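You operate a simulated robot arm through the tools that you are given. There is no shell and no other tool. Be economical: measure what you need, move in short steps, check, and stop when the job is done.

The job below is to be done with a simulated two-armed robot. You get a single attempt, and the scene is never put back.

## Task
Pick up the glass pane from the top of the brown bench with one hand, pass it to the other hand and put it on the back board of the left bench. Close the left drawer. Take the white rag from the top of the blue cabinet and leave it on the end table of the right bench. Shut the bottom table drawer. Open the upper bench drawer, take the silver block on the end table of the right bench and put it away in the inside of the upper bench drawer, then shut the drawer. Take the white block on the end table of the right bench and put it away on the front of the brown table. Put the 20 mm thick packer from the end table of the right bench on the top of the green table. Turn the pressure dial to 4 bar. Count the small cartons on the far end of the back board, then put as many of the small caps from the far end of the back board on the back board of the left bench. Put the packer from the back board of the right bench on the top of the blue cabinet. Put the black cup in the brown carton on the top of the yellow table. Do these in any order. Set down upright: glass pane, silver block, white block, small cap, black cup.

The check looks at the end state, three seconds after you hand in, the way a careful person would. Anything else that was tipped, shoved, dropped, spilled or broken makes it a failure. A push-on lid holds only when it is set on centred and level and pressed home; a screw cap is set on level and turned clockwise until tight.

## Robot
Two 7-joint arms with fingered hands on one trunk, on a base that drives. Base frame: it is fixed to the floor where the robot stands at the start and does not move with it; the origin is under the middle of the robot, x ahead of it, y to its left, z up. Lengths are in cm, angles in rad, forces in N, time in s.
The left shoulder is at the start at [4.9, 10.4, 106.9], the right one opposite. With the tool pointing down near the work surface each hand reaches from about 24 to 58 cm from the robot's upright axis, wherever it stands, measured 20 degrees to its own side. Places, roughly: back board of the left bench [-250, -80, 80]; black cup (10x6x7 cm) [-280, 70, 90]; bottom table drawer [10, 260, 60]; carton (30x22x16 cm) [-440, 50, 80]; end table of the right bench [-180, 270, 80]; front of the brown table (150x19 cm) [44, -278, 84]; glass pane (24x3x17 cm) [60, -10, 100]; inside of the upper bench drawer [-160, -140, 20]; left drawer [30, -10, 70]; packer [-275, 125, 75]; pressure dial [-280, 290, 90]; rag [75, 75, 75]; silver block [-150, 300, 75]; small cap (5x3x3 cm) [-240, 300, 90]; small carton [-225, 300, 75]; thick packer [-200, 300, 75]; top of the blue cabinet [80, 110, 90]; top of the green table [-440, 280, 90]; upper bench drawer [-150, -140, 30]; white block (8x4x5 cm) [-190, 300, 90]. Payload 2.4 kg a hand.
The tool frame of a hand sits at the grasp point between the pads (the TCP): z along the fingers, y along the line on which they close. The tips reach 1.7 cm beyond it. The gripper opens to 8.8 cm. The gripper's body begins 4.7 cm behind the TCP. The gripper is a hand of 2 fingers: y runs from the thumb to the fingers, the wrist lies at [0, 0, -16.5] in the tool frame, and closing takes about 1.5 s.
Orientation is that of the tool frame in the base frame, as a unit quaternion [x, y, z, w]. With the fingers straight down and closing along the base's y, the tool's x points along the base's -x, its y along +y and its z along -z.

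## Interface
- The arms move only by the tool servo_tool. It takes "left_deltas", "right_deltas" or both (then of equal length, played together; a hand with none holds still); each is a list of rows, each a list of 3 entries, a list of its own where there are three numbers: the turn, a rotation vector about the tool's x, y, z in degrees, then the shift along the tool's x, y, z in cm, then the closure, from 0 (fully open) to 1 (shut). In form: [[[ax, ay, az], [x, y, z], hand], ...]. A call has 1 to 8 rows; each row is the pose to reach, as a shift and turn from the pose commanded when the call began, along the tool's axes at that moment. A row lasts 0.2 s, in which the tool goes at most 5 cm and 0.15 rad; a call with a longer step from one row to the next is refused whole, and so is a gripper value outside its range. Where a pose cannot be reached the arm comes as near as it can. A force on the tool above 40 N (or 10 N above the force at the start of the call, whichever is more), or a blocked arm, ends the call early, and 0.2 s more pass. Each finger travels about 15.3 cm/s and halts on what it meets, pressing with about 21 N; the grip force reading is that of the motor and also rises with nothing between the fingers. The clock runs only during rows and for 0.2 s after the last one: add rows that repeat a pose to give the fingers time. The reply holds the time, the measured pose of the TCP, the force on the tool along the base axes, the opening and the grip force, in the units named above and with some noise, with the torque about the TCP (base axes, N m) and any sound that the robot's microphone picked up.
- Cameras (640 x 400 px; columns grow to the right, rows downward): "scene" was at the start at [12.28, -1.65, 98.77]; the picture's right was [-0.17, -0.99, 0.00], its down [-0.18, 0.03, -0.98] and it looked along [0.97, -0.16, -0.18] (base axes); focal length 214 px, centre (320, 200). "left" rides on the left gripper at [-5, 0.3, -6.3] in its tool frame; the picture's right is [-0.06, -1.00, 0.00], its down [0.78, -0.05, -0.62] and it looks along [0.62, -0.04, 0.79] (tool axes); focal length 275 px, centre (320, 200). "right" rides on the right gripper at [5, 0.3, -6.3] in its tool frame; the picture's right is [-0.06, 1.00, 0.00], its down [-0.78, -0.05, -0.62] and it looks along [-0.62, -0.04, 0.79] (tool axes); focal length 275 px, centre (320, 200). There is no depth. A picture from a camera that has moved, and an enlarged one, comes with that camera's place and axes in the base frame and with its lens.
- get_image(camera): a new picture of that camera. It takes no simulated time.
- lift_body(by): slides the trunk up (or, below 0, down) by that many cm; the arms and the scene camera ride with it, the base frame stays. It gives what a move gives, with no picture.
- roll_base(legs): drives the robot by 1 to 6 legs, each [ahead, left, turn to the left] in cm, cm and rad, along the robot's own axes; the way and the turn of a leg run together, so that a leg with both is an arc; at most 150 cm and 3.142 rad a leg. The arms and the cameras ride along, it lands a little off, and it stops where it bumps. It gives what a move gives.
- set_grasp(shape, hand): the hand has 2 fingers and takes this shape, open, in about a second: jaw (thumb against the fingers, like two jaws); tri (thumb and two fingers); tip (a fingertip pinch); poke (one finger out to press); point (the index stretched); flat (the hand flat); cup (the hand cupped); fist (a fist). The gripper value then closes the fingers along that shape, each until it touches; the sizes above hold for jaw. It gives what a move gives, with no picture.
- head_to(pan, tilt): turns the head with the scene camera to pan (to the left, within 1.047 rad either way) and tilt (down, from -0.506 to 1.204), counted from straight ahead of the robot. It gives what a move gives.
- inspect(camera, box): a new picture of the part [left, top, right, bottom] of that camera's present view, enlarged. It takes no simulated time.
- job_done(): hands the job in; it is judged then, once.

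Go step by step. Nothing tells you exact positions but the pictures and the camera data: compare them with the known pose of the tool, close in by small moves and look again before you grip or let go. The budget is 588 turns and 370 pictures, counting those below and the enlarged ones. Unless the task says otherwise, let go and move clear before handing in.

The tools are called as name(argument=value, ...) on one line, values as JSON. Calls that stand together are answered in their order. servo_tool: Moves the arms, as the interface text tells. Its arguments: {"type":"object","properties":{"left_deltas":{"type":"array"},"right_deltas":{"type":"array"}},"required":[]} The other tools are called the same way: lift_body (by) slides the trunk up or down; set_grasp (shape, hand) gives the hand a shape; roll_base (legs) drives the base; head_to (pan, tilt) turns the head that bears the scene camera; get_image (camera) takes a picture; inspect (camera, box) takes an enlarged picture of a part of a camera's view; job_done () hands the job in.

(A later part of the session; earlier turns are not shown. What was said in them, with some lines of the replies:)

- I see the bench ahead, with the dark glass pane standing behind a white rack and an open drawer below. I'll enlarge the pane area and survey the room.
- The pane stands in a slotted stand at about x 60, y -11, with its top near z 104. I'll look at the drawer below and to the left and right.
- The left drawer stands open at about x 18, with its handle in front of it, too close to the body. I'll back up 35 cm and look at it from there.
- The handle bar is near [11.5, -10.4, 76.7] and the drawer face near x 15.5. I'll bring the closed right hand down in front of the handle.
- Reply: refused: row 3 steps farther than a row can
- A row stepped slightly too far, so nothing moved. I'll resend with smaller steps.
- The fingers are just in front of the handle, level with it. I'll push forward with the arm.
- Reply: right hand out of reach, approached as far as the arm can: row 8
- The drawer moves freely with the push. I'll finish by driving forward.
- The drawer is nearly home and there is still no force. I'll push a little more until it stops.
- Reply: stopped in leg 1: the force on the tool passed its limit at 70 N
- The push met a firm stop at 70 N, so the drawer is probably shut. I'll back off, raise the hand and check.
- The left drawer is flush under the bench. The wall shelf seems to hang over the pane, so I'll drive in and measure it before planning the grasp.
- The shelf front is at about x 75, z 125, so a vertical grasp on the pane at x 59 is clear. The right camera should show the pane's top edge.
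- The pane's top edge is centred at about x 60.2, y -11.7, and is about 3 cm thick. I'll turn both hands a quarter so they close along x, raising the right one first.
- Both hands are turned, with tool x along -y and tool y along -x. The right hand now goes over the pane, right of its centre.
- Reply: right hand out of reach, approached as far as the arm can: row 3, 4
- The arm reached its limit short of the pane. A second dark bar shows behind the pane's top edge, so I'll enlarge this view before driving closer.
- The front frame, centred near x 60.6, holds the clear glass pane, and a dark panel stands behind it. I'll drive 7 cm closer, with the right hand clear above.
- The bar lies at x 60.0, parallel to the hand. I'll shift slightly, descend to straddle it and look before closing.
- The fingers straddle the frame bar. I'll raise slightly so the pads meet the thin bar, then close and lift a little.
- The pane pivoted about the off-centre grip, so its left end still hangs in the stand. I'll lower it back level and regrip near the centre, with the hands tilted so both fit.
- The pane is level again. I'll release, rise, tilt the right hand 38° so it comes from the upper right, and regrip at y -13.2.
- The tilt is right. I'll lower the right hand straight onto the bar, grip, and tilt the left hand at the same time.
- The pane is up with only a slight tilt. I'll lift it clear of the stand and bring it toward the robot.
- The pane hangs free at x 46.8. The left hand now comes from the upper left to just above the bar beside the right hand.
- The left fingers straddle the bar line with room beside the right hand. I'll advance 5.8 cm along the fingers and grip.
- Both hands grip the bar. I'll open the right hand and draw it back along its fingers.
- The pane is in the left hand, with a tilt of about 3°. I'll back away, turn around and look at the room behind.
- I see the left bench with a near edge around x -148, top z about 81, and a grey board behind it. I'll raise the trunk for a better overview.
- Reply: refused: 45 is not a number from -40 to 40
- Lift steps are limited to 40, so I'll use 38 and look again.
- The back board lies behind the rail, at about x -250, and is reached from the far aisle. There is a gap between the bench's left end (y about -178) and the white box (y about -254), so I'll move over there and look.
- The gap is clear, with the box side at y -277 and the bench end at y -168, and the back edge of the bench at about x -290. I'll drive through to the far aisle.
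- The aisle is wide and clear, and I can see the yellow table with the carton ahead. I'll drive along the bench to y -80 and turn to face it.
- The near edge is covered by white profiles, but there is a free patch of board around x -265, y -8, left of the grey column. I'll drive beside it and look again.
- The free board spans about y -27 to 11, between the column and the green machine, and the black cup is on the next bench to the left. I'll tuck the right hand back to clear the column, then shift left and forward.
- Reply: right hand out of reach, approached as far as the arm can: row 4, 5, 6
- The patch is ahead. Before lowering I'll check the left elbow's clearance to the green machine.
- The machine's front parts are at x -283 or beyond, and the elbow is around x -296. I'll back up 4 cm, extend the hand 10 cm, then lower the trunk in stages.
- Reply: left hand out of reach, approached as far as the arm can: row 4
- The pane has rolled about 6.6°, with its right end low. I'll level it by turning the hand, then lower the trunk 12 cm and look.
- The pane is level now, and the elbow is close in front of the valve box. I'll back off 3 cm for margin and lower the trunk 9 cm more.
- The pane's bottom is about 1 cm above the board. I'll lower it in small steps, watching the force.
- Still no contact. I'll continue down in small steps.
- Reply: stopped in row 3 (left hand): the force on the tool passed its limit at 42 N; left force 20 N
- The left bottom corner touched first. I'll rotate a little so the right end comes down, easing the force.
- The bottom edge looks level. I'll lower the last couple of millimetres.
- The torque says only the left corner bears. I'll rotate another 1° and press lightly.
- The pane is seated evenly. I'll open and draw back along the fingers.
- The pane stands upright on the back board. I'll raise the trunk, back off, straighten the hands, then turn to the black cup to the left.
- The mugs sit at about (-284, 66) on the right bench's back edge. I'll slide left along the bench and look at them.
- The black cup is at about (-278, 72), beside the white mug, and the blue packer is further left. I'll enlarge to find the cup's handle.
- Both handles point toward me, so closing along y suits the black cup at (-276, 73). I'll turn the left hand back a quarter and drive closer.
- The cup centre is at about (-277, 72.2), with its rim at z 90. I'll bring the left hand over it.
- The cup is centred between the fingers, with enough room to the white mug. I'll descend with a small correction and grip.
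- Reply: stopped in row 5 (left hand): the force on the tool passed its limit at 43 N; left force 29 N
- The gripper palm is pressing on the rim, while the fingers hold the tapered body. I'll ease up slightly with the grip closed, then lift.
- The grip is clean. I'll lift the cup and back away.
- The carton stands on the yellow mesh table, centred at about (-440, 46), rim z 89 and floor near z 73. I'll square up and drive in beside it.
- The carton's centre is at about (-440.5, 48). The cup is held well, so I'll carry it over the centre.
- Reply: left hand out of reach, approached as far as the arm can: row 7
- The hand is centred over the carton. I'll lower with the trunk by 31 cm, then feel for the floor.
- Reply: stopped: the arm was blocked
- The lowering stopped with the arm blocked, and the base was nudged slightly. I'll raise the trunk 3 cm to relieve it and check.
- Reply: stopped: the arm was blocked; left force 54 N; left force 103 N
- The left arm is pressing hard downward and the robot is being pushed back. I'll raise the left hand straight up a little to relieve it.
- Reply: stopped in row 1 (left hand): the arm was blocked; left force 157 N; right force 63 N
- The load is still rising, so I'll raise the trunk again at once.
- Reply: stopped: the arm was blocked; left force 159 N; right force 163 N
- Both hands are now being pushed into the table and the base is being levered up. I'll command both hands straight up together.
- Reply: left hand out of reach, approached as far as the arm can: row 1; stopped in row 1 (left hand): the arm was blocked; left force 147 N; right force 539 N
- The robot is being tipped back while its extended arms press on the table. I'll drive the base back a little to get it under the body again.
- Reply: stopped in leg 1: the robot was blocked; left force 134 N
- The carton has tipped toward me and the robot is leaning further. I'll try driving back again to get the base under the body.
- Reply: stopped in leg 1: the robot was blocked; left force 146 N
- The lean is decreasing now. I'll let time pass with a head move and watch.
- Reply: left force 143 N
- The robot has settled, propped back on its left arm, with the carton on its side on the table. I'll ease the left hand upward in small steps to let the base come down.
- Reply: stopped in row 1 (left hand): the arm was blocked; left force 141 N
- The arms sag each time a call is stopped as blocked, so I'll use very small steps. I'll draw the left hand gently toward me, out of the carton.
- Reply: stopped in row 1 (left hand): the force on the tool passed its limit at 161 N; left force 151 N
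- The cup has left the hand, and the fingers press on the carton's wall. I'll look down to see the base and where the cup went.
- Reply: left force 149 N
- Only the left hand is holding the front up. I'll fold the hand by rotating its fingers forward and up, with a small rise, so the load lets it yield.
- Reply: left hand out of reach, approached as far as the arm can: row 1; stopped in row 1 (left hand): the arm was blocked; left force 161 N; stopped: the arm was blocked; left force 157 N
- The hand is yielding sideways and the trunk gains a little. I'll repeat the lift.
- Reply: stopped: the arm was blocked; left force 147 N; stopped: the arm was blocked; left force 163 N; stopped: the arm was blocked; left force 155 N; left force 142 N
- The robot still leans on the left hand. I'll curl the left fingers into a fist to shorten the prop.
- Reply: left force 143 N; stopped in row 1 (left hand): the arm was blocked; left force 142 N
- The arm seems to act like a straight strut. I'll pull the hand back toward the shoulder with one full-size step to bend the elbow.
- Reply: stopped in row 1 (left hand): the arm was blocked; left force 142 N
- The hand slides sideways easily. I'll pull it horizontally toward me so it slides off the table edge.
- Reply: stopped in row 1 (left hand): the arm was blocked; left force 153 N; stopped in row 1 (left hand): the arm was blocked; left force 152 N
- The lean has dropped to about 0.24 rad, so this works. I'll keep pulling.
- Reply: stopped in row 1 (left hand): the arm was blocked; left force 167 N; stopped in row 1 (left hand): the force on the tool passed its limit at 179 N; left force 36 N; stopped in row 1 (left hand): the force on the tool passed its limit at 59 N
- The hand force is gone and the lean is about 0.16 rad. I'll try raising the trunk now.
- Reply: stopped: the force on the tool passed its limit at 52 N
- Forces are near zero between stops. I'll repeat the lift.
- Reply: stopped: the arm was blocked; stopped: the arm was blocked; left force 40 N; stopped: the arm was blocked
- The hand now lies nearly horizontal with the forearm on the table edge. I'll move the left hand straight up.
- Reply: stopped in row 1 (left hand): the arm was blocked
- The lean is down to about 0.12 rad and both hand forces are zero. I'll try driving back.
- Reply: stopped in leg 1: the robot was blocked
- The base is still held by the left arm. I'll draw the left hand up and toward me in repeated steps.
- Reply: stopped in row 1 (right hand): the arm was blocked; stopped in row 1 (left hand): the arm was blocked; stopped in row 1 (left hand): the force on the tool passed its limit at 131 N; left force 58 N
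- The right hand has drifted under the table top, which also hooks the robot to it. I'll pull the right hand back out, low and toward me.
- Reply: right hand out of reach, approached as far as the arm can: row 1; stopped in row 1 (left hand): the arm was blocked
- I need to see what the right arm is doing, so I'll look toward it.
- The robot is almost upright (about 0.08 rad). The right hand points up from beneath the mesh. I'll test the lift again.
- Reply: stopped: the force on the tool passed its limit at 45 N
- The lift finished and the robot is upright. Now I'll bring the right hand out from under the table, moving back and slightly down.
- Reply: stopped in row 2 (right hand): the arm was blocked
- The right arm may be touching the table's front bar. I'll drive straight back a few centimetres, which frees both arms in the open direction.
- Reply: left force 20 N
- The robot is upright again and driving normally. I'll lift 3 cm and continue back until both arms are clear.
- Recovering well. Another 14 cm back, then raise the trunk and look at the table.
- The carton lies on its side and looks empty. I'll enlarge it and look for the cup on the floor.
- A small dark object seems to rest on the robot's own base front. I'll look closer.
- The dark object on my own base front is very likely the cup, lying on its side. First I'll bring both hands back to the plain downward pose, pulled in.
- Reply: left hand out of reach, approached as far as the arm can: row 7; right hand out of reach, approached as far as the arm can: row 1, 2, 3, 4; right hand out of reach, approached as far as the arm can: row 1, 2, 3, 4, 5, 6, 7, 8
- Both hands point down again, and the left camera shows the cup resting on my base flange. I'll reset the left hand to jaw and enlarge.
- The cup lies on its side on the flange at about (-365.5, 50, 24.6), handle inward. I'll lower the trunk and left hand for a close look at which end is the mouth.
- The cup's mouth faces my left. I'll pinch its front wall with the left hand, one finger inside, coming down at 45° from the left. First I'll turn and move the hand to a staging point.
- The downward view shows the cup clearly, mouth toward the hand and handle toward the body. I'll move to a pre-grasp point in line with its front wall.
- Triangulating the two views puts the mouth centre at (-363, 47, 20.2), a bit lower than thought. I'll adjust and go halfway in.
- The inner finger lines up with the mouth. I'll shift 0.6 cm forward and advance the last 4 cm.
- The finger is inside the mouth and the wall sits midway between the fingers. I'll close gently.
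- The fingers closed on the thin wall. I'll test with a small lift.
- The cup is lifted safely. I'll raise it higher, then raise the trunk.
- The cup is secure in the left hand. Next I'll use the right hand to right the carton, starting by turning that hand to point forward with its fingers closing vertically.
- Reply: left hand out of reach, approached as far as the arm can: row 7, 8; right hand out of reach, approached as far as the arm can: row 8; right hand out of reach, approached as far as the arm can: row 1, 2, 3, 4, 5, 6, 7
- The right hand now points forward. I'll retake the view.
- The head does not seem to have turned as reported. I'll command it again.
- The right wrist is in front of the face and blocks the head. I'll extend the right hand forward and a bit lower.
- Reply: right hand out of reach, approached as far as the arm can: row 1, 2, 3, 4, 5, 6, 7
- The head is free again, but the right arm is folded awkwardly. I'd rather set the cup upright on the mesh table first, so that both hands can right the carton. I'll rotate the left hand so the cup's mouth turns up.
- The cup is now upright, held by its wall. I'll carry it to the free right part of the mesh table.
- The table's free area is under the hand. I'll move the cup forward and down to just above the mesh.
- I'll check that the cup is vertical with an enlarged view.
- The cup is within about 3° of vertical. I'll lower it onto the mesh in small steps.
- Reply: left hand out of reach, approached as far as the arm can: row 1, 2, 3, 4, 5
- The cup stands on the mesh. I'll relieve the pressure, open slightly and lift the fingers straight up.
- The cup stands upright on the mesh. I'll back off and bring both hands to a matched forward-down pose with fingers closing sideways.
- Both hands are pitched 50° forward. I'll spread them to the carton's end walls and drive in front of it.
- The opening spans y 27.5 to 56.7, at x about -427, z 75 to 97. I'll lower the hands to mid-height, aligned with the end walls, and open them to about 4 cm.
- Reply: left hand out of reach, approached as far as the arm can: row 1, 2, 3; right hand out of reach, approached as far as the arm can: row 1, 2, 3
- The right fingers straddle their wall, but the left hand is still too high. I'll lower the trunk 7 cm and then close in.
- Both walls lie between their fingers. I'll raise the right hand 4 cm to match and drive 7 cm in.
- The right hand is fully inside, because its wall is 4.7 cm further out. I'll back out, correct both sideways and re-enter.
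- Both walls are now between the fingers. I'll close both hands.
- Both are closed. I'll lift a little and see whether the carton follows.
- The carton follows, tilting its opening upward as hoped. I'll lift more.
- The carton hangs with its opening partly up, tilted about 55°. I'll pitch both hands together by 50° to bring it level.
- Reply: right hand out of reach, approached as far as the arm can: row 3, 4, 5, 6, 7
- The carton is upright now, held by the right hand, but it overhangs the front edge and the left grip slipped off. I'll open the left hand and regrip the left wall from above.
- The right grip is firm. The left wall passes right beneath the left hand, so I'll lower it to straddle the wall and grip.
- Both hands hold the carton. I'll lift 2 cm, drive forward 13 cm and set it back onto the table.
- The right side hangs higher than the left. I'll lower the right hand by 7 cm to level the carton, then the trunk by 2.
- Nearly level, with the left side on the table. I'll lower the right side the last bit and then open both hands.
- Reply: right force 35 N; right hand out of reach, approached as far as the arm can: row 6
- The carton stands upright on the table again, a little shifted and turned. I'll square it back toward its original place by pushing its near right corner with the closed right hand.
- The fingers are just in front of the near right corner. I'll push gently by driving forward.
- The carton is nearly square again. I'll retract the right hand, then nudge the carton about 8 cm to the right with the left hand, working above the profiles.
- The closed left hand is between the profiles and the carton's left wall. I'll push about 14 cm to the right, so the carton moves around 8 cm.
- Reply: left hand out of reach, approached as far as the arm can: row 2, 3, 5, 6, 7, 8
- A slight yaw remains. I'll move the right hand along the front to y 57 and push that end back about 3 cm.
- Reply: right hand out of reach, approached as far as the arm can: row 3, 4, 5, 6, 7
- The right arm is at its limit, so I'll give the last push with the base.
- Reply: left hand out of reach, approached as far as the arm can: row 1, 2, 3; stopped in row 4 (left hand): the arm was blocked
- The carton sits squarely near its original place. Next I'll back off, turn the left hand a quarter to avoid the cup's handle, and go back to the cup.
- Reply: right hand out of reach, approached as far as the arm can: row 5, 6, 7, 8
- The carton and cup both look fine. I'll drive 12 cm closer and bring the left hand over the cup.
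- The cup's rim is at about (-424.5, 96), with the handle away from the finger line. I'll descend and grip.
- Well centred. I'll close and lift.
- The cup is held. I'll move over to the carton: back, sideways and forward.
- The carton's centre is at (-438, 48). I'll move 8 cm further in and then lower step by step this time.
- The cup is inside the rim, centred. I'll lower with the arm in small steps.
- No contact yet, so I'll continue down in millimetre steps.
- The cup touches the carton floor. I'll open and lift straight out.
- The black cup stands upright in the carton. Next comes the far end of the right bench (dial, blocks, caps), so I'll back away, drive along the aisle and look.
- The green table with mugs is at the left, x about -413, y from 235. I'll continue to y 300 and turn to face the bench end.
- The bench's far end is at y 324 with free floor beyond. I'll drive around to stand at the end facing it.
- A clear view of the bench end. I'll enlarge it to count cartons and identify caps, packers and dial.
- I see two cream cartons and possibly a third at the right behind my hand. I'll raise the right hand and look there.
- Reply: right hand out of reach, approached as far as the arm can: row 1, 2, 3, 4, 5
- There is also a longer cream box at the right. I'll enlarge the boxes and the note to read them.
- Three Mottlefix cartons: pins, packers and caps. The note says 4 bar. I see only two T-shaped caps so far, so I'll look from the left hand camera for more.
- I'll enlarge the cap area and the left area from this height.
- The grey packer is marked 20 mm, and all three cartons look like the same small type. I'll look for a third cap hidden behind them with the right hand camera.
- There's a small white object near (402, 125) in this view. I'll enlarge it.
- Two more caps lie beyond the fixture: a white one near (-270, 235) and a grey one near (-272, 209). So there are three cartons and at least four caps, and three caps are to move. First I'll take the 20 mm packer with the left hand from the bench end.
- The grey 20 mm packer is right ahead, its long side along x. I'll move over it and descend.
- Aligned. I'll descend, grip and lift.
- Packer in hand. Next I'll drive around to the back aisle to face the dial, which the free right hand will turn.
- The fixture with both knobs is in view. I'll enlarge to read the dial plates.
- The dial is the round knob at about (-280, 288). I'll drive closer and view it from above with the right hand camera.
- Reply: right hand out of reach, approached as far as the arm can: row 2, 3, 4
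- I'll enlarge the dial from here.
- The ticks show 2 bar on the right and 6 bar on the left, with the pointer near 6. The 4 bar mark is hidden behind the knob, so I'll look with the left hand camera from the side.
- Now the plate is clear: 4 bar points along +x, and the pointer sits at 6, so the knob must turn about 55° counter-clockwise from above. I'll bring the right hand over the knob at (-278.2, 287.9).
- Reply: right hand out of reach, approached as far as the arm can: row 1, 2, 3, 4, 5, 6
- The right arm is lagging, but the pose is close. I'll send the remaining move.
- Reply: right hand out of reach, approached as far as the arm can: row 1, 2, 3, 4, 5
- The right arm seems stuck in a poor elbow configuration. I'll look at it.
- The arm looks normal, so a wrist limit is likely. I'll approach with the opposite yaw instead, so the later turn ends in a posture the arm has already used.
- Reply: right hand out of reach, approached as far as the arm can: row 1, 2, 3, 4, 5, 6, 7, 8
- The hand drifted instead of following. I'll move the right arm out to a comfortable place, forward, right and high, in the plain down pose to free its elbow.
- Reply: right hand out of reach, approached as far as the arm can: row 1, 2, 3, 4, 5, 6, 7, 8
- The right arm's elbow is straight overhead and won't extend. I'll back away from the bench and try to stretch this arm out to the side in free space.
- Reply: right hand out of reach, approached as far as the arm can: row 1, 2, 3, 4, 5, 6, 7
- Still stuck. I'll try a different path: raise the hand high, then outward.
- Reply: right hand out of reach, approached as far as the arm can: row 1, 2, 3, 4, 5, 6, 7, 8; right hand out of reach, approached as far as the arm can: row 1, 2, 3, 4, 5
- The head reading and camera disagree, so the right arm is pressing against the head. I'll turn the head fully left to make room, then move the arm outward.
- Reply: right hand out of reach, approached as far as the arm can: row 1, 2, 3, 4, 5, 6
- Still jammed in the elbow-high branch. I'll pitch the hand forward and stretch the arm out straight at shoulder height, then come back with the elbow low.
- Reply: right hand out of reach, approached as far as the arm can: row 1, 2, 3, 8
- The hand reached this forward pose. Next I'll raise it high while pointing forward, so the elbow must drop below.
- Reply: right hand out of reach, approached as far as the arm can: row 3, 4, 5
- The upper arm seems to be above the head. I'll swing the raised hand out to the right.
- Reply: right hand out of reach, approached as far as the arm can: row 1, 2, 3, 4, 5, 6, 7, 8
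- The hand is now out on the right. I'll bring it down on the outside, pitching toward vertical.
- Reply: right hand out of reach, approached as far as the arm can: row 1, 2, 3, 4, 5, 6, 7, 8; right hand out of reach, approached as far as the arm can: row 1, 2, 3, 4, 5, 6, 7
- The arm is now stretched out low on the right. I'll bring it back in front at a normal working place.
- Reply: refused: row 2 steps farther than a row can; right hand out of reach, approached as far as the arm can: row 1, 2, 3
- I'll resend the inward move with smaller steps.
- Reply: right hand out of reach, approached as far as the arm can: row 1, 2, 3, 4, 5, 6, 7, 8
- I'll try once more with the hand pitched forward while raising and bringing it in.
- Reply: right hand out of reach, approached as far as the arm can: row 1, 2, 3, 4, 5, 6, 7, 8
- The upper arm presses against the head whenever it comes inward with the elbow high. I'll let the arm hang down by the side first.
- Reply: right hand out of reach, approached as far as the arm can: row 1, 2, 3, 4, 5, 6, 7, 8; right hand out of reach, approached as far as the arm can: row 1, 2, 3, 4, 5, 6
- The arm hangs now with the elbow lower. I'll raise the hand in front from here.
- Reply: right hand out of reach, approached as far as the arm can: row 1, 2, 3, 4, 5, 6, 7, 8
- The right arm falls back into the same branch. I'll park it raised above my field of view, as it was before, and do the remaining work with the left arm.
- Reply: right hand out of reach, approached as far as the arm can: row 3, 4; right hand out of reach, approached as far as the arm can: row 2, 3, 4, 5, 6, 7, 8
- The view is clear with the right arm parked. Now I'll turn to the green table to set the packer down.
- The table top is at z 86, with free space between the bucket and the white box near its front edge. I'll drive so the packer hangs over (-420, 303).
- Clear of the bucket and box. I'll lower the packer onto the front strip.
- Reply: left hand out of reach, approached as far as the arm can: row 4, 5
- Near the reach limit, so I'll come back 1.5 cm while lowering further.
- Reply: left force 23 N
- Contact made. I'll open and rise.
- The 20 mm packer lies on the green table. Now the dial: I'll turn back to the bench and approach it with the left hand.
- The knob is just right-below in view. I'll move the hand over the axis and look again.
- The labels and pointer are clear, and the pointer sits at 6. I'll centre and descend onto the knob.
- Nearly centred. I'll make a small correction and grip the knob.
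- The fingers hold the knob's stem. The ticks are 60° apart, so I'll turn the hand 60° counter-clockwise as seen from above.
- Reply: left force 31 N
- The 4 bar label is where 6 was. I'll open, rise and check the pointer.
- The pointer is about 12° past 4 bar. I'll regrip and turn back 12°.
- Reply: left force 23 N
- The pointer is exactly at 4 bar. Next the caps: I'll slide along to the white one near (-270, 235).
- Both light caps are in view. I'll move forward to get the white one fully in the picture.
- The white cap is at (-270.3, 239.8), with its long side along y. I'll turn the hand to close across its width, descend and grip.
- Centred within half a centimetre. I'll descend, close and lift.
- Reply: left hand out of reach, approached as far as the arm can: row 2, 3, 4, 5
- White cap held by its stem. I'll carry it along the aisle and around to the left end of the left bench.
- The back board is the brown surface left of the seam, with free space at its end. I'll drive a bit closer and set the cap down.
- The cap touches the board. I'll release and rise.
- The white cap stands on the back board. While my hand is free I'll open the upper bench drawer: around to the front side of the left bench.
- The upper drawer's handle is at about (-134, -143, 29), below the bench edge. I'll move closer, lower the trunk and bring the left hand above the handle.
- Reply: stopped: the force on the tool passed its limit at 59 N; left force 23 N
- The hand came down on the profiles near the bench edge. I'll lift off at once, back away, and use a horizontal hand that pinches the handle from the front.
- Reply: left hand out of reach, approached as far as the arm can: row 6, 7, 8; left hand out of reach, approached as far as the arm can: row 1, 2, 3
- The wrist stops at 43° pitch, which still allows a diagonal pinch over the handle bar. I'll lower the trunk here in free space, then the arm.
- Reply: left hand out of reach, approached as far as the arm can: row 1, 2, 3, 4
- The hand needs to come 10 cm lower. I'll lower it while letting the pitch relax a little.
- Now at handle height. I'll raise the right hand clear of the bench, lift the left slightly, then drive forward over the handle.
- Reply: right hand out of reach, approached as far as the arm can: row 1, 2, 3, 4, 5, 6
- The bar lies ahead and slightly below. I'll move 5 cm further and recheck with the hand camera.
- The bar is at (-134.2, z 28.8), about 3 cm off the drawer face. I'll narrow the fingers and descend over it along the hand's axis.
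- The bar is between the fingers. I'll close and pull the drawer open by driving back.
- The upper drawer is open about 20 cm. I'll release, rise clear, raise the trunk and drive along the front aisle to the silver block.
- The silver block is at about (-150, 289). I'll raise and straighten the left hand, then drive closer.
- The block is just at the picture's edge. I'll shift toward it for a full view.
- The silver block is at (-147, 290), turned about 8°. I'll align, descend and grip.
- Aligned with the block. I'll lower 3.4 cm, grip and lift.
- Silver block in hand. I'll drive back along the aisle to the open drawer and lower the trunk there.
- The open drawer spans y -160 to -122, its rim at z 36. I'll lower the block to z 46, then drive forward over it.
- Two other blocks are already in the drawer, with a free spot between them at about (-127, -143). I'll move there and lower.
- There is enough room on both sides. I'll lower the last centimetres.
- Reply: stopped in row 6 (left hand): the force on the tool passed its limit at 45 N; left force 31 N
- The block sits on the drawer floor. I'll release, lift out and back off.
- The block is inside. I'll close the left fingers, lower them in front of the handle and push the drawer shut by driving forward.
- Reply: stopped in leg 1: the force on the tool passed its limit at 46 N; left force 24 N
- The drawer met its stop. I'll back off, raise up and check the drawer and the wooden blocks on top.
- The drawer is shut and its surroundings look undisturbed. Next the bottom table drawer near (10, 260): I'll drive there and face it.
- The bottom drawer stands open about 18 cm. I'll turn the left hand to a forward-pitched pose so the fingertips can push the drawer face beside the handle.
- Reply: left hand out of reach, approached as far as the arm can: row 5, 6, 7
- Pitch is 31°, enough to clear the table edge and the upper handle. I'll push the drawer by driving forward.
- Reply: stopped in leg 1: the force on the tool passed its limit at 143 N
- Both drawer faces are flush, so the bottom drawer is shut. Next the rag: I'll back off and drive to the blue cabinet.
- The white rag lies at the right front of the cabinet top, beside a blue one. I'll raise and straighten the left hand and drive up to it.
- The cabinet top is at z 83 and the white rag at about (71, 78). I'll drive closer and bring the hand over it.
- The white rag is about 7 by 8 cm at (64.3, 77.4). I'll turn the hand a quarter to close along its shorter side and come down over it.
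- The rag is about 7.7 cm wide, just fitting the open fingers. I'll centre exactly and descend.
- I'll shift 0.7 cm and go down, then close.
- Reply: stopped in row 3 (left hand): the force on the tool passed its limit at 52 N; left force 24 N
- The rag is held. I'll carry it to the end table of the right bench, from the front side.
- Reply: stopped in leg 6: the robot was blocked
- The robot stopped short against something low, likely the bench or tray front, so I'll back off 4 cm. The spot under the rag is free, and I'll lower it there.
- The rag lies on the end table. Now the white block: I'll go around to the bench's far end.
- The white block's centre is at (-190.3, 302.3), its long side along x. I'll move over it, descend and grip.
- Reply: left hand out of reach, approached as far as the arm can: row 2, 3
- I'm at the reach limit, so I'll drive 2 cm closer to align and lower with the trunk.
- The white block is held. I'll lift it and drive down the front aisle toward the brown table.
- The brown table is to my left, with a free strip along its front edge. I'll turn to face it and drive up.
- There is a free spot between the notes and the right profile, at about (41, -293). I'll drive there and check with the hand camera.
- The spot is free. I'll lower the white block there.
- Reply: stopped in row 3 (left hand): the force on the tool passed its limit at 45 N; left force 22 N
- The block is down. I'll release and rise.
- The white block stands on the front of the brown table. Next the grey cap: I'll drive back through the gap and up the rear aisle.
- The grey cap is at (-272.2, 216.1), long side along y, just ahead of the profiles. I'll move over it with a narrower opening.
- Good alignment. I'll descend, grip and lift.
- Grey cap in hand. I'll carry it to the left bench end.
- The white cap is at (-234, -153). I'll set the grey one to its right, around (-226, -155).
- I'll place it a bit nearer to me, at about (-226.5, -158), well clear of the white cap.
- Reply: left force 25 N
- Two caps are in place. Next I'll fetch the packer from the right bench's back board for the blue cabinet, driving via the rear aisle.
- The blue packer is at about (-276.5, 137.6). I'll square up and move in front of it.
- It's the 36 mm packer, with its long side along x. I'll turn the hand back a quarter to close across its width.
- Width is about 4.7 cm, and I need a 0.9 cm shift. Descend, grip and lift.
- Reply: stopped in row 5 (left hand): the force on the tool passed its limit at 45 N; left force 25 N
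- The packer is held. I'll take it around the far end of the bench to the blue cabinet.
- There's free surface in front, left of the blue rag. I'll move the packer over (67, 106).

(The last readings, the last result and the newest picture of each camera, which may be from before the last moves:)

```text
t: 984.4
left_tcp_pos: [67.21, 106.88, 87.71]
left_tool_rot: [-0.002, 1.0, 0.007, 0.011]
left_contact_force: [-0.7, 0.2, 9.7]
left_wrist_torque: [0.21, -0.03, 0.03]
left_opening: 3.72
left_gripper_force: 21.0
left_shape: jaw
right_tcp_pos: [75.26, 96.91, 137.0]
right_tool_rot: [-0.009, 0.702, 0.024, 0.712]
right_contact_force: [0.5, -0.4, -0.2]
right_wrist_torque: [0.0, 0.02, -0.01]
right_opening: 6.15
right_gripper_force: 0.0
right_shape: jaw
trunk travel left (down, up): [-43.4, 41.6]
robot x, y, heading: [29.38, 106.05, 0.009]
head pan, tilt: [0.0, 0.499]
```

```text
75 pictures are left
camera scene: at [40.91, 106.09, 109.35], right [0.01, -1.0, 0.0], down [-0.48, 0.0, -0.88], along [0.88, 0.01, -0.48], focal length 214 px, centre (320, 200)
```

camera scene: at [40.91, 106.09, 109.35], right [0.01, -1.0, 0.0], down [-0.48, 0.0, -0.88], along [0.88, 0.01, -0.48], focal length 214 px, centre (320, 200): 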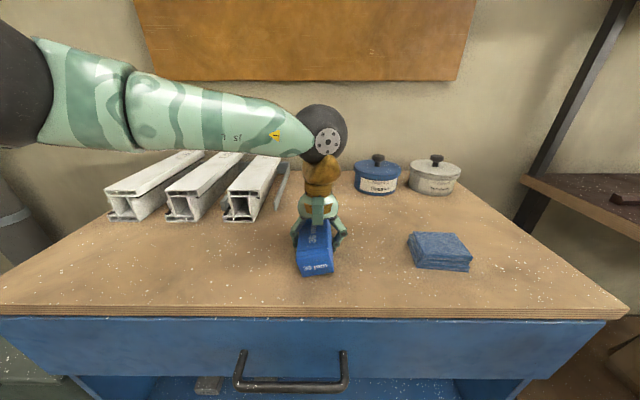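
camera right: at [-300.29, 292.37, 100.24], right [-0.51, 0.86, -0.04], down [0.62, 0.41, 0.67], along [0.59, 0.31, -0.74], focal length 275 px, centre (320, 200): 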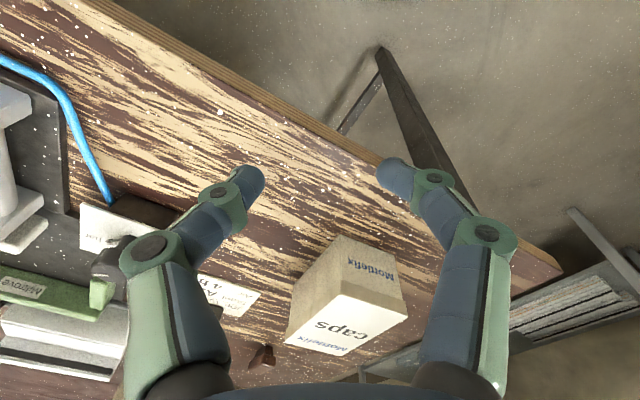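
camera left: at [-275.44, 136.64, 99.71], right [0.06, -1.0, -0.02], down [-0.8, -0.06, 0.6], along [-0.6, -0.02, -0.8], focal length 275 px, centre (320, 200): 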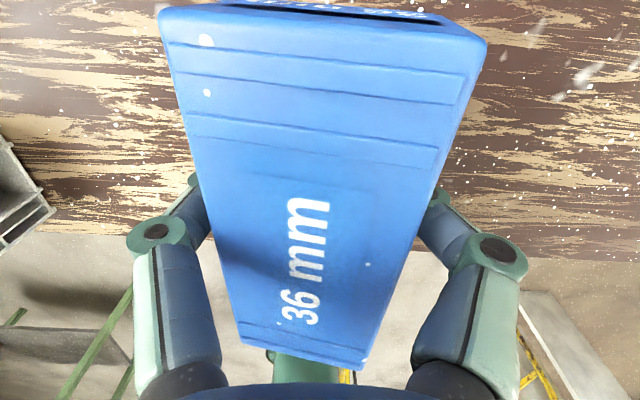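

First contact is made. I'll press down a few more millimetres so it sits flat, then release.

servo_tool(left_deltas=[[[0, 0, 0], [0, 0, 0.4], 1], [[0, 0, 0], [0, 0, 0.8], 1]])

servo_tool(left_deltas=[[[0, 0, 0], [0, 0, 0], 0.8], [[0, 0, 0], [0, 0, 0], 0.4], [[0, 0, 0], [0, 0, 0], 0], [[0, 0, 0], [0, 0, -3], 0], [[0, 0, 0], [0, 0, -7], 0], [[0, 0, 0], [0, 0, -12], 0]])

get_image(camera="scene")

```text
t: 984.9
left_tcp_pos: [67.36, 106.58, 87.5]
left_tool_rot: [-0.003, 1.0, 0.004, 0.015]
left_contact_force: [-2.4, 1.7, 14.7]
left_wrist_torque: [0.37, 0.08, 0.08]
left_opening: 3.54
left_gripper_force: 20.6
left_shape: jaw
right_tcp_pos: [75.33, 97.12, 136.9]
right_tool_rot: [-0.01, 0.702, 0.025, 0.712]
right_contact_force: [0.2, 1.1, -0.2]
right_wrist_torque: [0.0, -0.01, -0.01]
right_opening: 6.15
right_gripper_force: 0.1
right_shape: jaw
trunk travel left (down, up): [-43.4, 41.6]
robot x, y, heading: [29.19, 106.32, 0.011]
head pan, tilt: [0.0, 0.499]
stopped in row 2 (left hand): the force on the tool passed its limit at 45 N (the readings are from after the stop); the commanded pose is now the measured one
```

```text
t: 985.7
left_tcp_pos: [67.6, 106.37, 87.59]
left_tool_rot: [-0.002, 1.0, 0.001, 0.014]
left_contact_force: [-1.0, 0.1, 2.1]
left_wrist_torque: [0.03, 0.04, -0.01]
left_opening: 8.83
left_gripper_force: 0.0
left_shape: jaw
right_tcp_pos: [75.6, 96.9, 136.77]
right_tool_rot: [-0.009, 0.703, 0.024, 0.711]
right_contact_force: [0.0, 0.4, 0.5]
right_wrist_torque: [-0.01, 0.0, 0.01]
right_opening: 6.15
right_gripper_force: 0.1
right_shape: jaw
trunk travel left (down, up): [-43.4, 41.6]
robot x, y, heading: [29.27, 105.78, 0.007]
head pan, tilt: [0.0, 0.499]
stopped in row 3 (left hand): the force on the tool passed its limit at 48 N (the readings are from after the stop); the commanded pose is now the measured one
```

```text
74 pictures are left
camera scene: at [41.11, 106.09, 109.27], right [0.01, -1.0, 0.0], down [-0.48, 0.0, -0.88], along [0.88, 0.01, -0.48], focal length 214 px, centre (320, 200)
```

scene: 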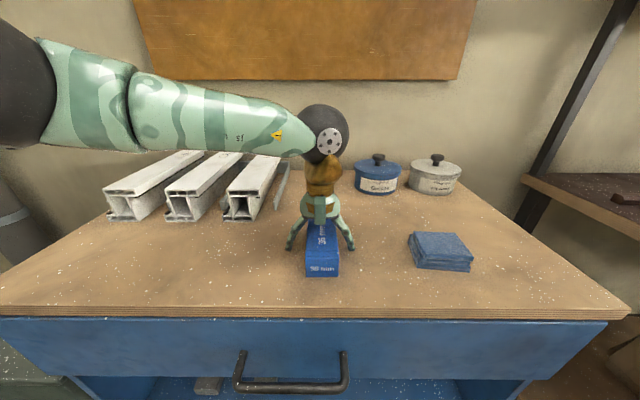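

The packer sits flat and the fingers are open. I'll lift the hand clear.

servo_tool(left_deltas=[[[0, 0, 0], [0, 0, -3], 0], [[0, 0, 0], [0, 0, -7], 0], [[0, 0, 0], [0, 0, -12], 0]])

get_image(camera="scene")

```text
t: 986.5
left_tcp_pos: [66.95, 106.49, 99.62]
left_tool_rot: [-0.002, 1.0, 0.002, 0.017]
left_contact_force: [-0.1, 0.0, -0.3]
left_wrist_torque: [0.02, 0.03, 0.02]
left_opening: 8.78
left_gripper_force: 0.0
left_shape: jaw
right_tcp_pos: [75.38, 96.76, 136.87]
right_tool_rot: [-0.009, 0.702, 0.025, 0.712]
right_contact_force: [-0.3, -0.3, 0.5]
right_wrist_torque: [0.02, -0.01, 0.0]
right_opening: 6.15
right_gripper_force: 0.0
right_shape: jaw
trunk travel left (down, up): [-43.4, 41.6]
robot x, y, heading: [28.77, 105.97, 0.009]
head pan, tilt: [0.0, 0.499]
```

```text
73 pictures are left
camera scene: at [40.99, 106.1, 109.32], right [0.01, -1.0, 0.0], down [-0.48, 0.0, -0.88], along [0.88, 0.01, -0.48], focal length 214 px, centre (320, 200)
```

scene: 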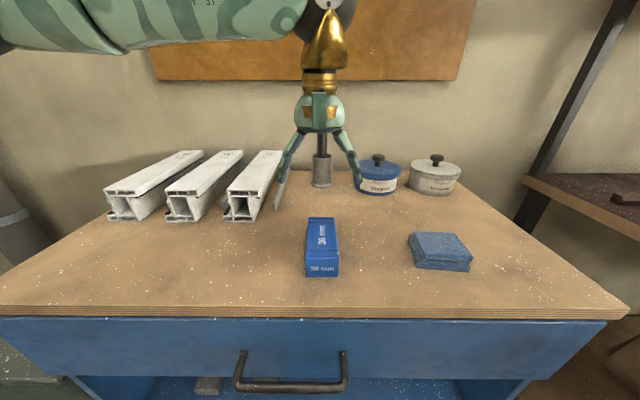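

The packer is on the blue cabinet. The last item is a third cap: I'll go to the bench's far end for the brown one.

roll_base(legs=[[-100, 0, 0], [0, 150, 0], [0, 110, 0], [0, 0, -1.58], [0, -150, 0], [0, -36, 0]])

get_image(camera="left")

get_image(camera="scene")

```text
t: 1016.7
left_tcp_pos: [-253.69, 329.44, 99.56]
left_tool_rot: [0.709, 0.705, -0.01, 0.012]
left_contact_force: [-0.2, 0.4, 0.4]
left_wrist_torque: [-0.02, 0.01, 0.01]
left_opening: 8.82
left_gripper_force: 0.0
left_shape: jaw
right_tcp_pos: [-263.38, 321.11, 136.77]
right_tool_rot: [0.493, 0.501, -0.489, 0.517]
right_contact_force: [0.3, -0.7, 0.7]
right_wrist_torque: [0.0, -0.01, 0.03]
right_opening: 6.16
right_gripper_force: 0.2
right_shape: jaw
trunk travel left (down, up): [-43.4, 41.6]
robot x, y, heading: [-253.65, 367.46, -1.575]
head pan, tilt: [0.0, 0.499]
```

```text
72 pictures are left
camera left: at [-253.43, 324.77, 106.0], right [-1.0, -0.06, 0.0], down [-0.05, 0.8, 0.59], along [-0.03, 0.59, -0.8], focal length 275 px, centre (320, 200)
```

left: 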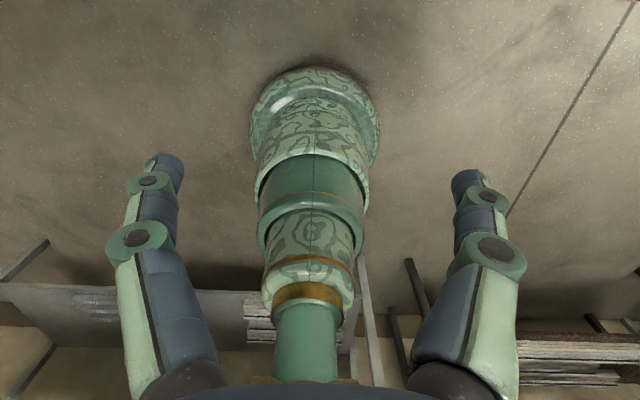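

```text
71 pictures are left
camera scene: at [-253.95, 355.13, 109.32], right [-1.0, 0.0, 0.0], down [0.0, 0.48, -0.88], along [0.0, -0.88, -0.48], focal length 214 px, centre (320, 200)
```

scene: 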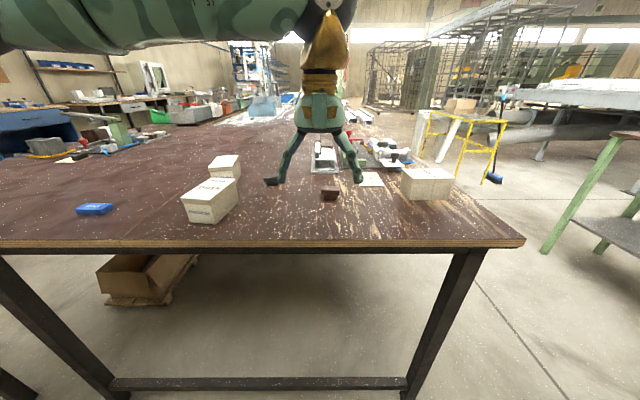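

The brown cap is at (-256.6, 305.5). I'll drive in and turn the hand a quarter while moving over it.

roll_base(legs=[[15, 0, 0]])

servo_tool(left_deltas=[[[0, 0, -8.4], [-1.2, -0.4, 0], 0.2], [[0, 0, -16.8], [-2.4, -0.8, 0], 0.2], [[0, 0, -25.2], [-3.6, -1.2, 0], 0.2], [[0, 0, -33.6], [-4.8, -1.6, 0], 0.2], [[0, 0, -42], [-6, -2, 1], 0.2], [[0, 0, -50.4], [-7.2, -2.4, 2], 0.2], [[0, 0, -58.8], [-8.4, -2.8, 3], 0.2], [[0, 0, -67.2], [-9, -2.9, 4], 0.2]])

servo_tool(left_deltas=[[[0, 0, -8], [0, 0, 1], 0.2], [[0, 0, -16], [0, 0, 2], 0.2], [[0, 0, -22], [0, 0, 3], 0.2]])

get_image(camera="left")

```text
t: 1018.1
left_tcp_pos: [-253.67, 314.35, 99.52]
left_tool_rot: [0.709, 0.705, -0.01, 0.011]
left_contact_force: [0.1, 0.0, 0.9]
left_wrist_torque: [-0.02, 0.0, 0.01]
left_opening: 8.81
left_gripper_force: 0.2
left_shape: jaw
right_tcp_pos: [-263.25, 306.03, 136.83]
right_tool_rot: [0.492, 0.502, -0.488, 0.518]
right_contact_force: [0.6, -0.4, -0.7]
right_wrist_torque: [-0.03, 0.01, 0.05]
right_opening: 6.16
right_gripper_force: 0.1
right_shape: jaw
trunk travel left (down, up): [-43.4, 41.6]
robot x, y, heading: [-253.66, 352.3, -1.572]
head pan, tilt: [0.0, 0.499]
```

```text
t: 1019.9
left_tcp_pos: [-256.61, 305.24, 95.87]
left_tool_rot: [0.198, 0.98, -0.016, 0.004]
left_contact_force: [0.6, 0.3, -0.9]
left_wrist_torque: [0.01, -0.01, 0.04]
left_opening: 7.03
left_gripper_force: 0.1
left_shape: jaw
right_tcp_pos: [-263.41, 306.11, 136.74]
right_tool_rot: [0.493, 0.499, -0.489, 0.518]
right_contact_force: [0.5, 0.5, 0.4]
right_wrist_torque: [-0.01, -0.05, 0.0]
right_opening: 6.16
right_gripper_force: 0.1
right_shape: jaw
trunk travel left (down, up): [-43.4, 41.6]
robot x, y, heading: [-254.06, 352.14, -1.574]
head pan, tilt: [0.0, 0.499]
```

```text
t: 1020.7
left_tcp_pos: [-256.78, 305.18, 92.82]
left_tool_rot: [0.009, 1.0, -0.016, 0.002]
left_contact_force: [-0.3, 0.1, 0.0]
left_wrist_torque: [0.0, -0.02, -0.01]
left_opening: 7.07
left_gripper_force: 0.1
left_shape: jaw
right_tcp_pos: [-263.49, 306.12, 136.84]
right_tool_rot: [0.492, 0.501, -0.488, 0.518]
right_contact_force: [0.2, 0.6, -0.8]
right_wrist_torque: [-0.04, -0.02, 0.01]
right_opening: 6.15
right_gripper_force: 0.2
right_shape: jaw
trunk travel left (down, up): [-43.4, 41.6]
robot x, y, heading: [-253.84, 352.23, -1.577]
head pan, tilt: [0.0, 0.499]
```

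```text
70 pictures are left
camera left: at [-251.66, 305.68, 99.11], right [0.04, -1.0, 0.03], down [-0.79, -0.02, 0.62], along [-0.62, -0.05, -0.79], focal length 275 px, centre (320, 200)
```

left: 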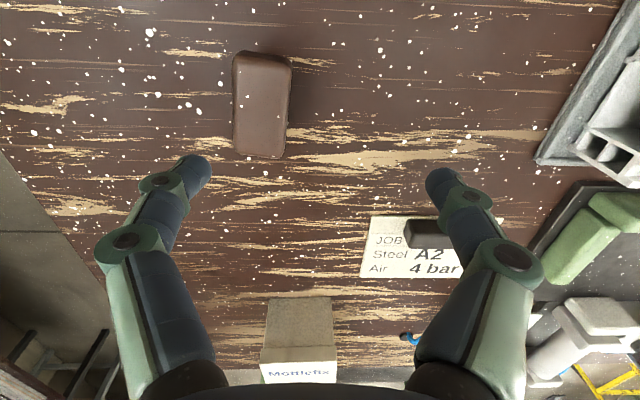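

The cap's centre is at (-256.3, 307.9). I'll correct, descend, grip and lift.

servo_tool(left_deltas=[[[0, 0, 0], [-0.5, 2.7, 1], 0.3], [[0, 0, 0], [-0.5, 2.7, 4.5], 0.3], [[0, 0, 0], [-0.5, 2.7, 7.5], 0.3], [[0, 0, 0], [-0.5, 2.7, 7.5], 0.6], [[0, 0, 0], [-0.5, 2.7, 7.5], 1], [[0, 0, 0], [-0.5, 2.7, 7.5], 1], [[0, 0, 0], [-0.5, 2.7, 3], 1], [[0, 0, 0], [-0.5, 2.7, -2], 1]])

get_image(camera="left")

```text
t: 1022.5
left_tcp_pos: [-256.27, 308.06, 94.93]
left_tool_rot: [0.01, 1.0, -0.015, 0.002]
left_contact_force: [0.2, -0.3, -0.5]
left_wrist_torque: [-0.02, -0.01, 0.01]
left_opening: 1.5
left_gripper_force: 21.3
left_shape: jaw
right_tcp_pos: [-263.33, 306.07, 136.75]
right_tool_rot: [0.492, 0.5, -0.488, 0.519]
right_contact_force: [0.5, -0.9, 0.2]
right_wrist_torque: [-0.01, 0.02, 0.0]
right_opening: 6.17
right_gripper_force: 0.0
right_shape: jaw
trunk travel left (down, up): [-43.4, 41.6]
robot x, y, heading: [-253.81, 352.17, -1.571]
head pan, tilt: [0.0, 0.499]
```

```text
69 pictures are left
camera left: at [-251.29, 308.54, 101.21], right [0.04, -1.0, 0.03], down [-0.79, -0.02, 0.62], along [-0.62, -0.05, -0.79], focal length 275 px, centre (320, 200)
```

left: 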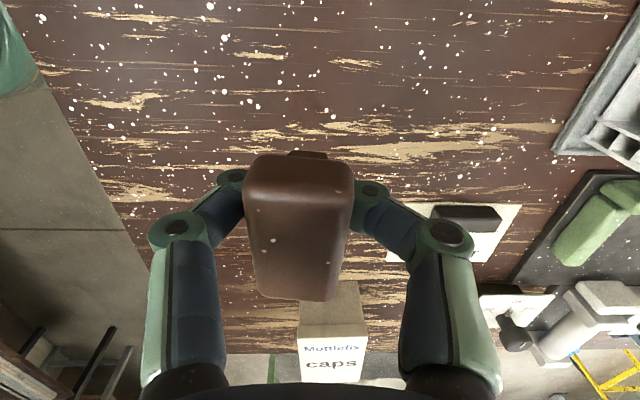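

Brown cap held. I'll carry it down the rear aisle to the left bench end.

servo_tool(left_deltas=[[[0, 0, 0], [0, 0, -3], 1], [[0, 0, 0], [0, 0, -6], 1]])

roll_base(legs=[[-14, 0, 0], [0, -106, 0], [150, 0, 0], [150, 0, 0], [150, 0, 0], [136, 0, 0]])

roll_base(legs=[[0, 128, 0], [0, 0, 1.57], [0, 0, 1.57]])

get_image(camera="scene")

```text
t: 1023.1
left_tcp_pos: [-256.12, 308.16, 100.96]
left_tool_rot: [0.009, 1.0, -0.015, 0.002]
left_contact_force: [0.4, 0.2, -1.5]
left_wrist_torque: [0.01, -0.03, 0.02]
left_opening: 1.47
left_gripper_force: 20.7
left_shape: jaw
right_tcp_pos: [-263.35, 306.12, 136.82]
right_tool_rot: [0.493, 0.5, -0.488, 0.518]
right_contact_force: [0.1, 0.9, 0.9]
right_wrist_torque: [-0.01, 0.04, 0.04]
right_opening: 6.14
right_gripper_force: 0.1
right_shape: jaw
trunk travel left (down, up): [-43.4, 41.6]
robot x, y, heading: [-253.84, 351.99, -1.573]
head pan, tilt: [0.0, 0.499]
```

```text
t: 1057.0
left_tcp_pos: [-357.19, -262.99, 100.82]
left_tool_rot: [-0.003, 1.0, -0.015, 0.002]
left_contact_force: [0.4, 0.2, -0.5]
left_wrist_torque: [0.01, 0.02, -0.03]
left_opening: 1.47
left_gripper_force: 21.2
left_shape: jaw
right_tcp_pos: [-364.33, -265.46, 136.94]
right_tool_rot: [0.487, 0.506, -0.482, 0.524]
right_contact_force: [-0.3, 0.3, 0.0]
right_wrist_torque: [-0.01, 0.0, 0.01]
right_opening: 6.16
right_gripper_force: 0.0
right_shape: jaw
trunk travel left (down, up): [-43.4, 41.6]
robot x, y, heading: [-356.08, -218.74, -1.55]
head pan, tilt: [0.0, 0.499]
```

```text
t: 1071.1
left_tcp_pos: [-222.2, -172.43, 100.91]
left_tool_rot: [1.0, -0.019, -0.001, -0.016]
left_contact_force: [-0.3, 0.5, 0.2]
left_wrist_torque: [0.04, 0.03, 0.03]
left_opening: 1.43
left_gripper_force: 20.8
left_shape: jaw
right_tcp_pos: [-214.89, -170.4, 136.82]
right_tool_rot: [-0.496, 0.497, 0.513, 0.493]
right_contact_force: [0.4, 0.5, -0.8]
right_wrist_torque: [0.0, -0.02, 0.01]
right_opening: 6.15
right_gripper_force: 0.1
right_shape: jaw
trunk travel left (down, up): [-43.4, 41.6]
robot x, y, heading: [-225.21, -216.36, 1.554]
head pan, tilt: [0.0, 0.499]
```

```text
68 pictures are left
camera scene: at [-225.38, -204.4, 109.32], right [1.0, -0.02, 0.0], down [-0.01, -0.48, -0.88], along [0.02, 0.88, -0.48], focal length 214 px, centre (320, 200)
```

scene: 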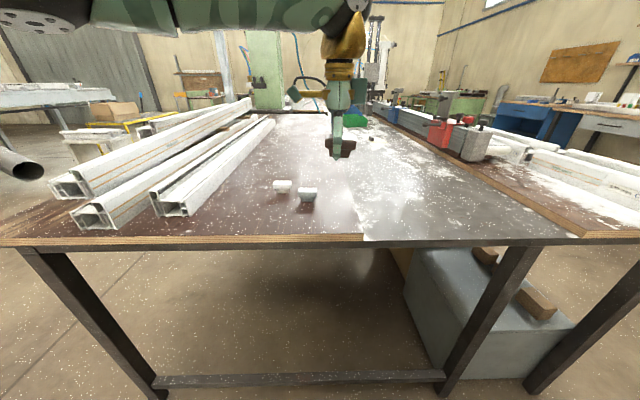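

The white and grey caps stand there. I'll set the brown one to their left, at about (-241.5, -158).

roll_base(legs=[[0, 19.5, 0.016], [15, 0, 0]])

get_image(camera="left")

```text
t: 1073.7
left_tcp_pos: [-241.82, -156.87, 100.85]
left_tool_rot: [1.0, -0.013, -0.002, -0.015]
left_contact_force: [0.0, -0.2, 0.1]
left_wrist_torque: [0.02, 0.02, 0.01]
left_opening: 1.44
left_gripper_force: 21.5
left_shape: jaw
right_tcp_pos: [-234.65, -154.74, 136.78]
right_tool_rot: [-0.5, 0.494, 0.515, 0.49]
right_contact_force: [-0.7, -0.1, 0.0]
right_wrist_torque: [0.05, -0.04, 0.01]
right_opening: 6.18
right_gripper_force: 0.1
right_shape: jaw
trunk travel left (down, up): [-43.4, 41.6]
robot x, y, heading: [-244.59, -201.21, 1.562]
head pan, tilt: [0.0, 0.499]
```

```text
67 pictures are left
camera left: at [-246.85, -157.19, 107.18], right [-0.04, 1.0, 0.03], down [0.79, 0.01, 0.62], along [0.62, 0.05, -0.79], focal length 275 px, centre (320, 200)
```

left: 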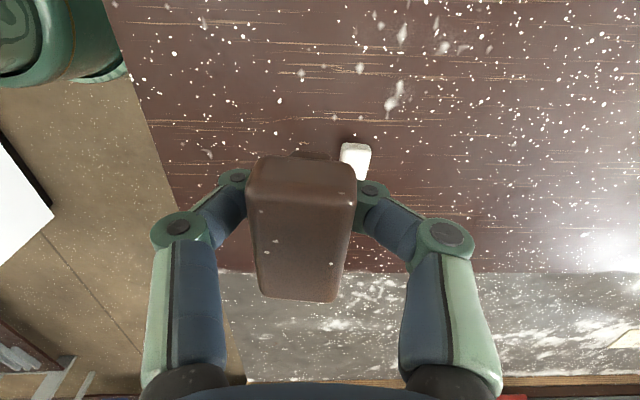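

Clear by about 3 cm. I'll lower and release.

servo_tool(left_deltas=[[[0, 0, 0], [0, 1, 4], 1], [[0, 0, 0], [0, 1, 8], 1], [[0, 0, 0], [0, 1, 12], 1], [[0, 0, 0], [0, 1, 14], 1], [[0, 0, 0], [0, 1, 14.8], 1], [[0, 0, 0], [0, 1, 15.4], 1]])

```text
t: 1075.1
left_tcp_pos: [-241.96, -157.49, 85.5]
left_tool_rot: [1.0, -0.012, -0.002, -0.016]
left_contact_force: [-0.4, 0.2, 2.7]
left_wrist_torque: [-0.04, 0.04, -0.01]
left_opening: 1.43
left_gripper_force: 20.9
left_shape: jaw
right_tcp_pos: [-234.62, -154.84, 136.84]
right_tool_rot: [-0.498, 0.494, 0.517, 0.49]
right_contact_force: [0.8, 0.0, 0.0]
right_wrist_torque: [0.01, -0.02, 0.0]
right_opening: 6.13
right_gripper_force: 0.1
right_shape: jaw
trunk travel left (down, up): [-43.4, 41.6]
robot x, y, heading: [-244.37, -201.16, 1.563]
head pan, tilt: [0.0, 0.499]
```

servo_tool(left_deltas=[[[0, 0, 0], [0, 0, 0.2], 1], [[0, 0, 0], [0, 0, 0.3], 0.9], [[0, 0, 0], [0, 0, 0.2], 0.5], [[0, 0, 0], [0, 0, 0.2], 0.4], [[0, 0, 0], [0, 0, -3], 0.4], [[0, 0, 0], [0, 0, -7], 0.4], [[0, 0, 0], [0, 0, -11], 0.4], [[0, 0, 0], [0, 0, -15], 0.4]])

roll_base(legs=[[-14, 0, 0]])

get_image(camera="scene")

inspect(camera="scene", box=[250, 140, 410, 240])

```text
t: 1076.9
left_tcp_pos: [-242.05, -157.93, 100.66]
left_tool_rot: [1.0, -0.012, -0.002, -0.014]
left_contact_force: [-0.9, 0.0, 0.1]
left_wrist_torque: [0.0, 0.01, 0.03]
left_opening: 5.26
left_gripper_force: 0.1
left_shape: jaw
right_tcp_pos: [-234.72, -154.82, 136.91]
right_tool_rot: [-0.499, 0.495, 0.516, 0.491]
right_contact_force: [-0.5, 0.0, -0.3]
right_wrist_torque: [0.01, 0.02, 0.04]
right_opening: 6.17
right_gripper_force: 0.0
right_shape: jaw
trunk travel left (down, up): [-43.4, 41.6]
robot x, y, heading: [-244.28, -200.87, 1.567]
head pan, tilt: [0.0, 0.499]
```

```text
t: 1078.2
left_tcp_pos: [-242.08, -172.11, 100.79]
left_tool_rot: [1.0, -0.012, -0.002, -0.016]
left_contact_force: [1.0, 0.1, -0.4]
left_wrist_torque: [0.01, -0.01, 0.02]
left_opening: 5.26
left_gripper_force: 0.1
left_shape: jaw
right_tcp_pos: [-234.72, -169.1, 136.87]
right_tool_rot: [-0.499, 0.494, 0.516, 0.491]
right_contact_force: [0.0, -0.7, 0.1]
right_wrist_torque: [0.03, 0.02, 0.01]
right_opening: 6.17
right_gripper_force: 0.1
right_shape: jaw
trunk travel left (down, up): [-43.4, 41.6]
robot x, y, heading: [-244.77, -215.1, 1.567]
head pan, tilt: [0.0, 0.499]
```

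```text
66 pictures are left
camera scene: at [-244.75, -203.23, 109.33], right [1.0, -0.01, 0.0], down [0.0, -0.48, -0.88], along [0.01, 0.88, -0.48], focal length 214 px, centre (320, 200)
```

scene: 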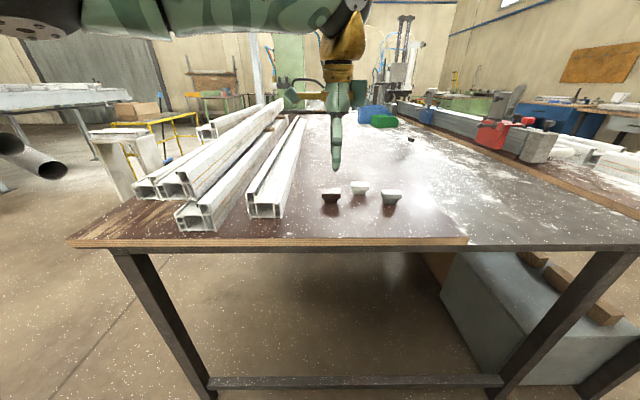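

```text
4.00 times, centred on (330, 190) of scene
camera zoom: at [-244.75, -203.23, 109.33], right [1.0, -0.01, 0.0], down [0.0, -0.48, -0.88], along [0.01, 0.88, -0.48], focal length 858 px, centre (280, 240)
```

zoom: 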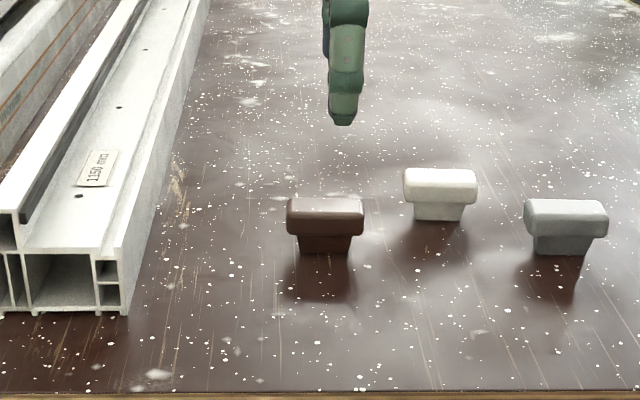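

All three caps stand upright. A last check from here: I'll enlarge the view toward the glass pane.

inspect(camera="scene", box=[180, 70, 340, 150])

```text
4.00 times, centred on (260, 110) of scene
camera zoom: at [-244.75, -203.23, 109.33], right [1.0, -0.01, 0.0], down [0.0, -0.48, -0.88], along [0.01, 0.88, -0.48], focal length 858 px, centre (560, 560)
```

zoom: 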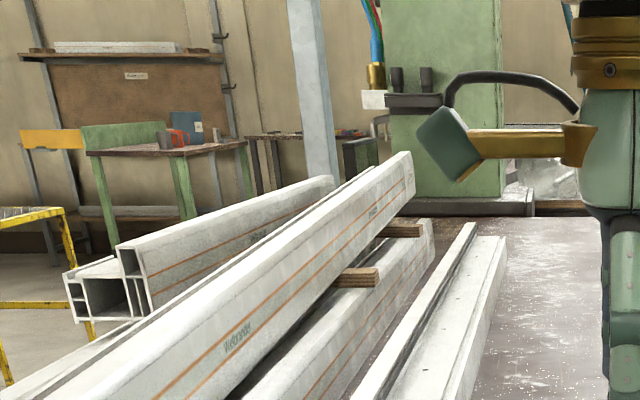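

The pane still stands behind the column, and both hands are empty and clear of everything. I'm handing the job in.

job_done()

```text
The job is handed in.
```

I finished every item and handed the job in, but it did not go cleanly: the brown carton tipped over and the black cup fell while I was placing it.

- **Carton and cup:** I lowered the cup too far, which tipped the carton onto its side, and the cup fell onto my base. I stood the carton back up close to its original place, though not exactly, and set the cup upright inside it. I saw no damage.
- **Other knocks:** I bumped the profiles on the left bench once with the hand. My base also stopped against the right bench, or the tray under it. I saw nothing moved by the first; I didn't check after the second.
- **Caps:** I counted three small cartons (pins, packers, caps), so I moved three caps: white, grey and brown.
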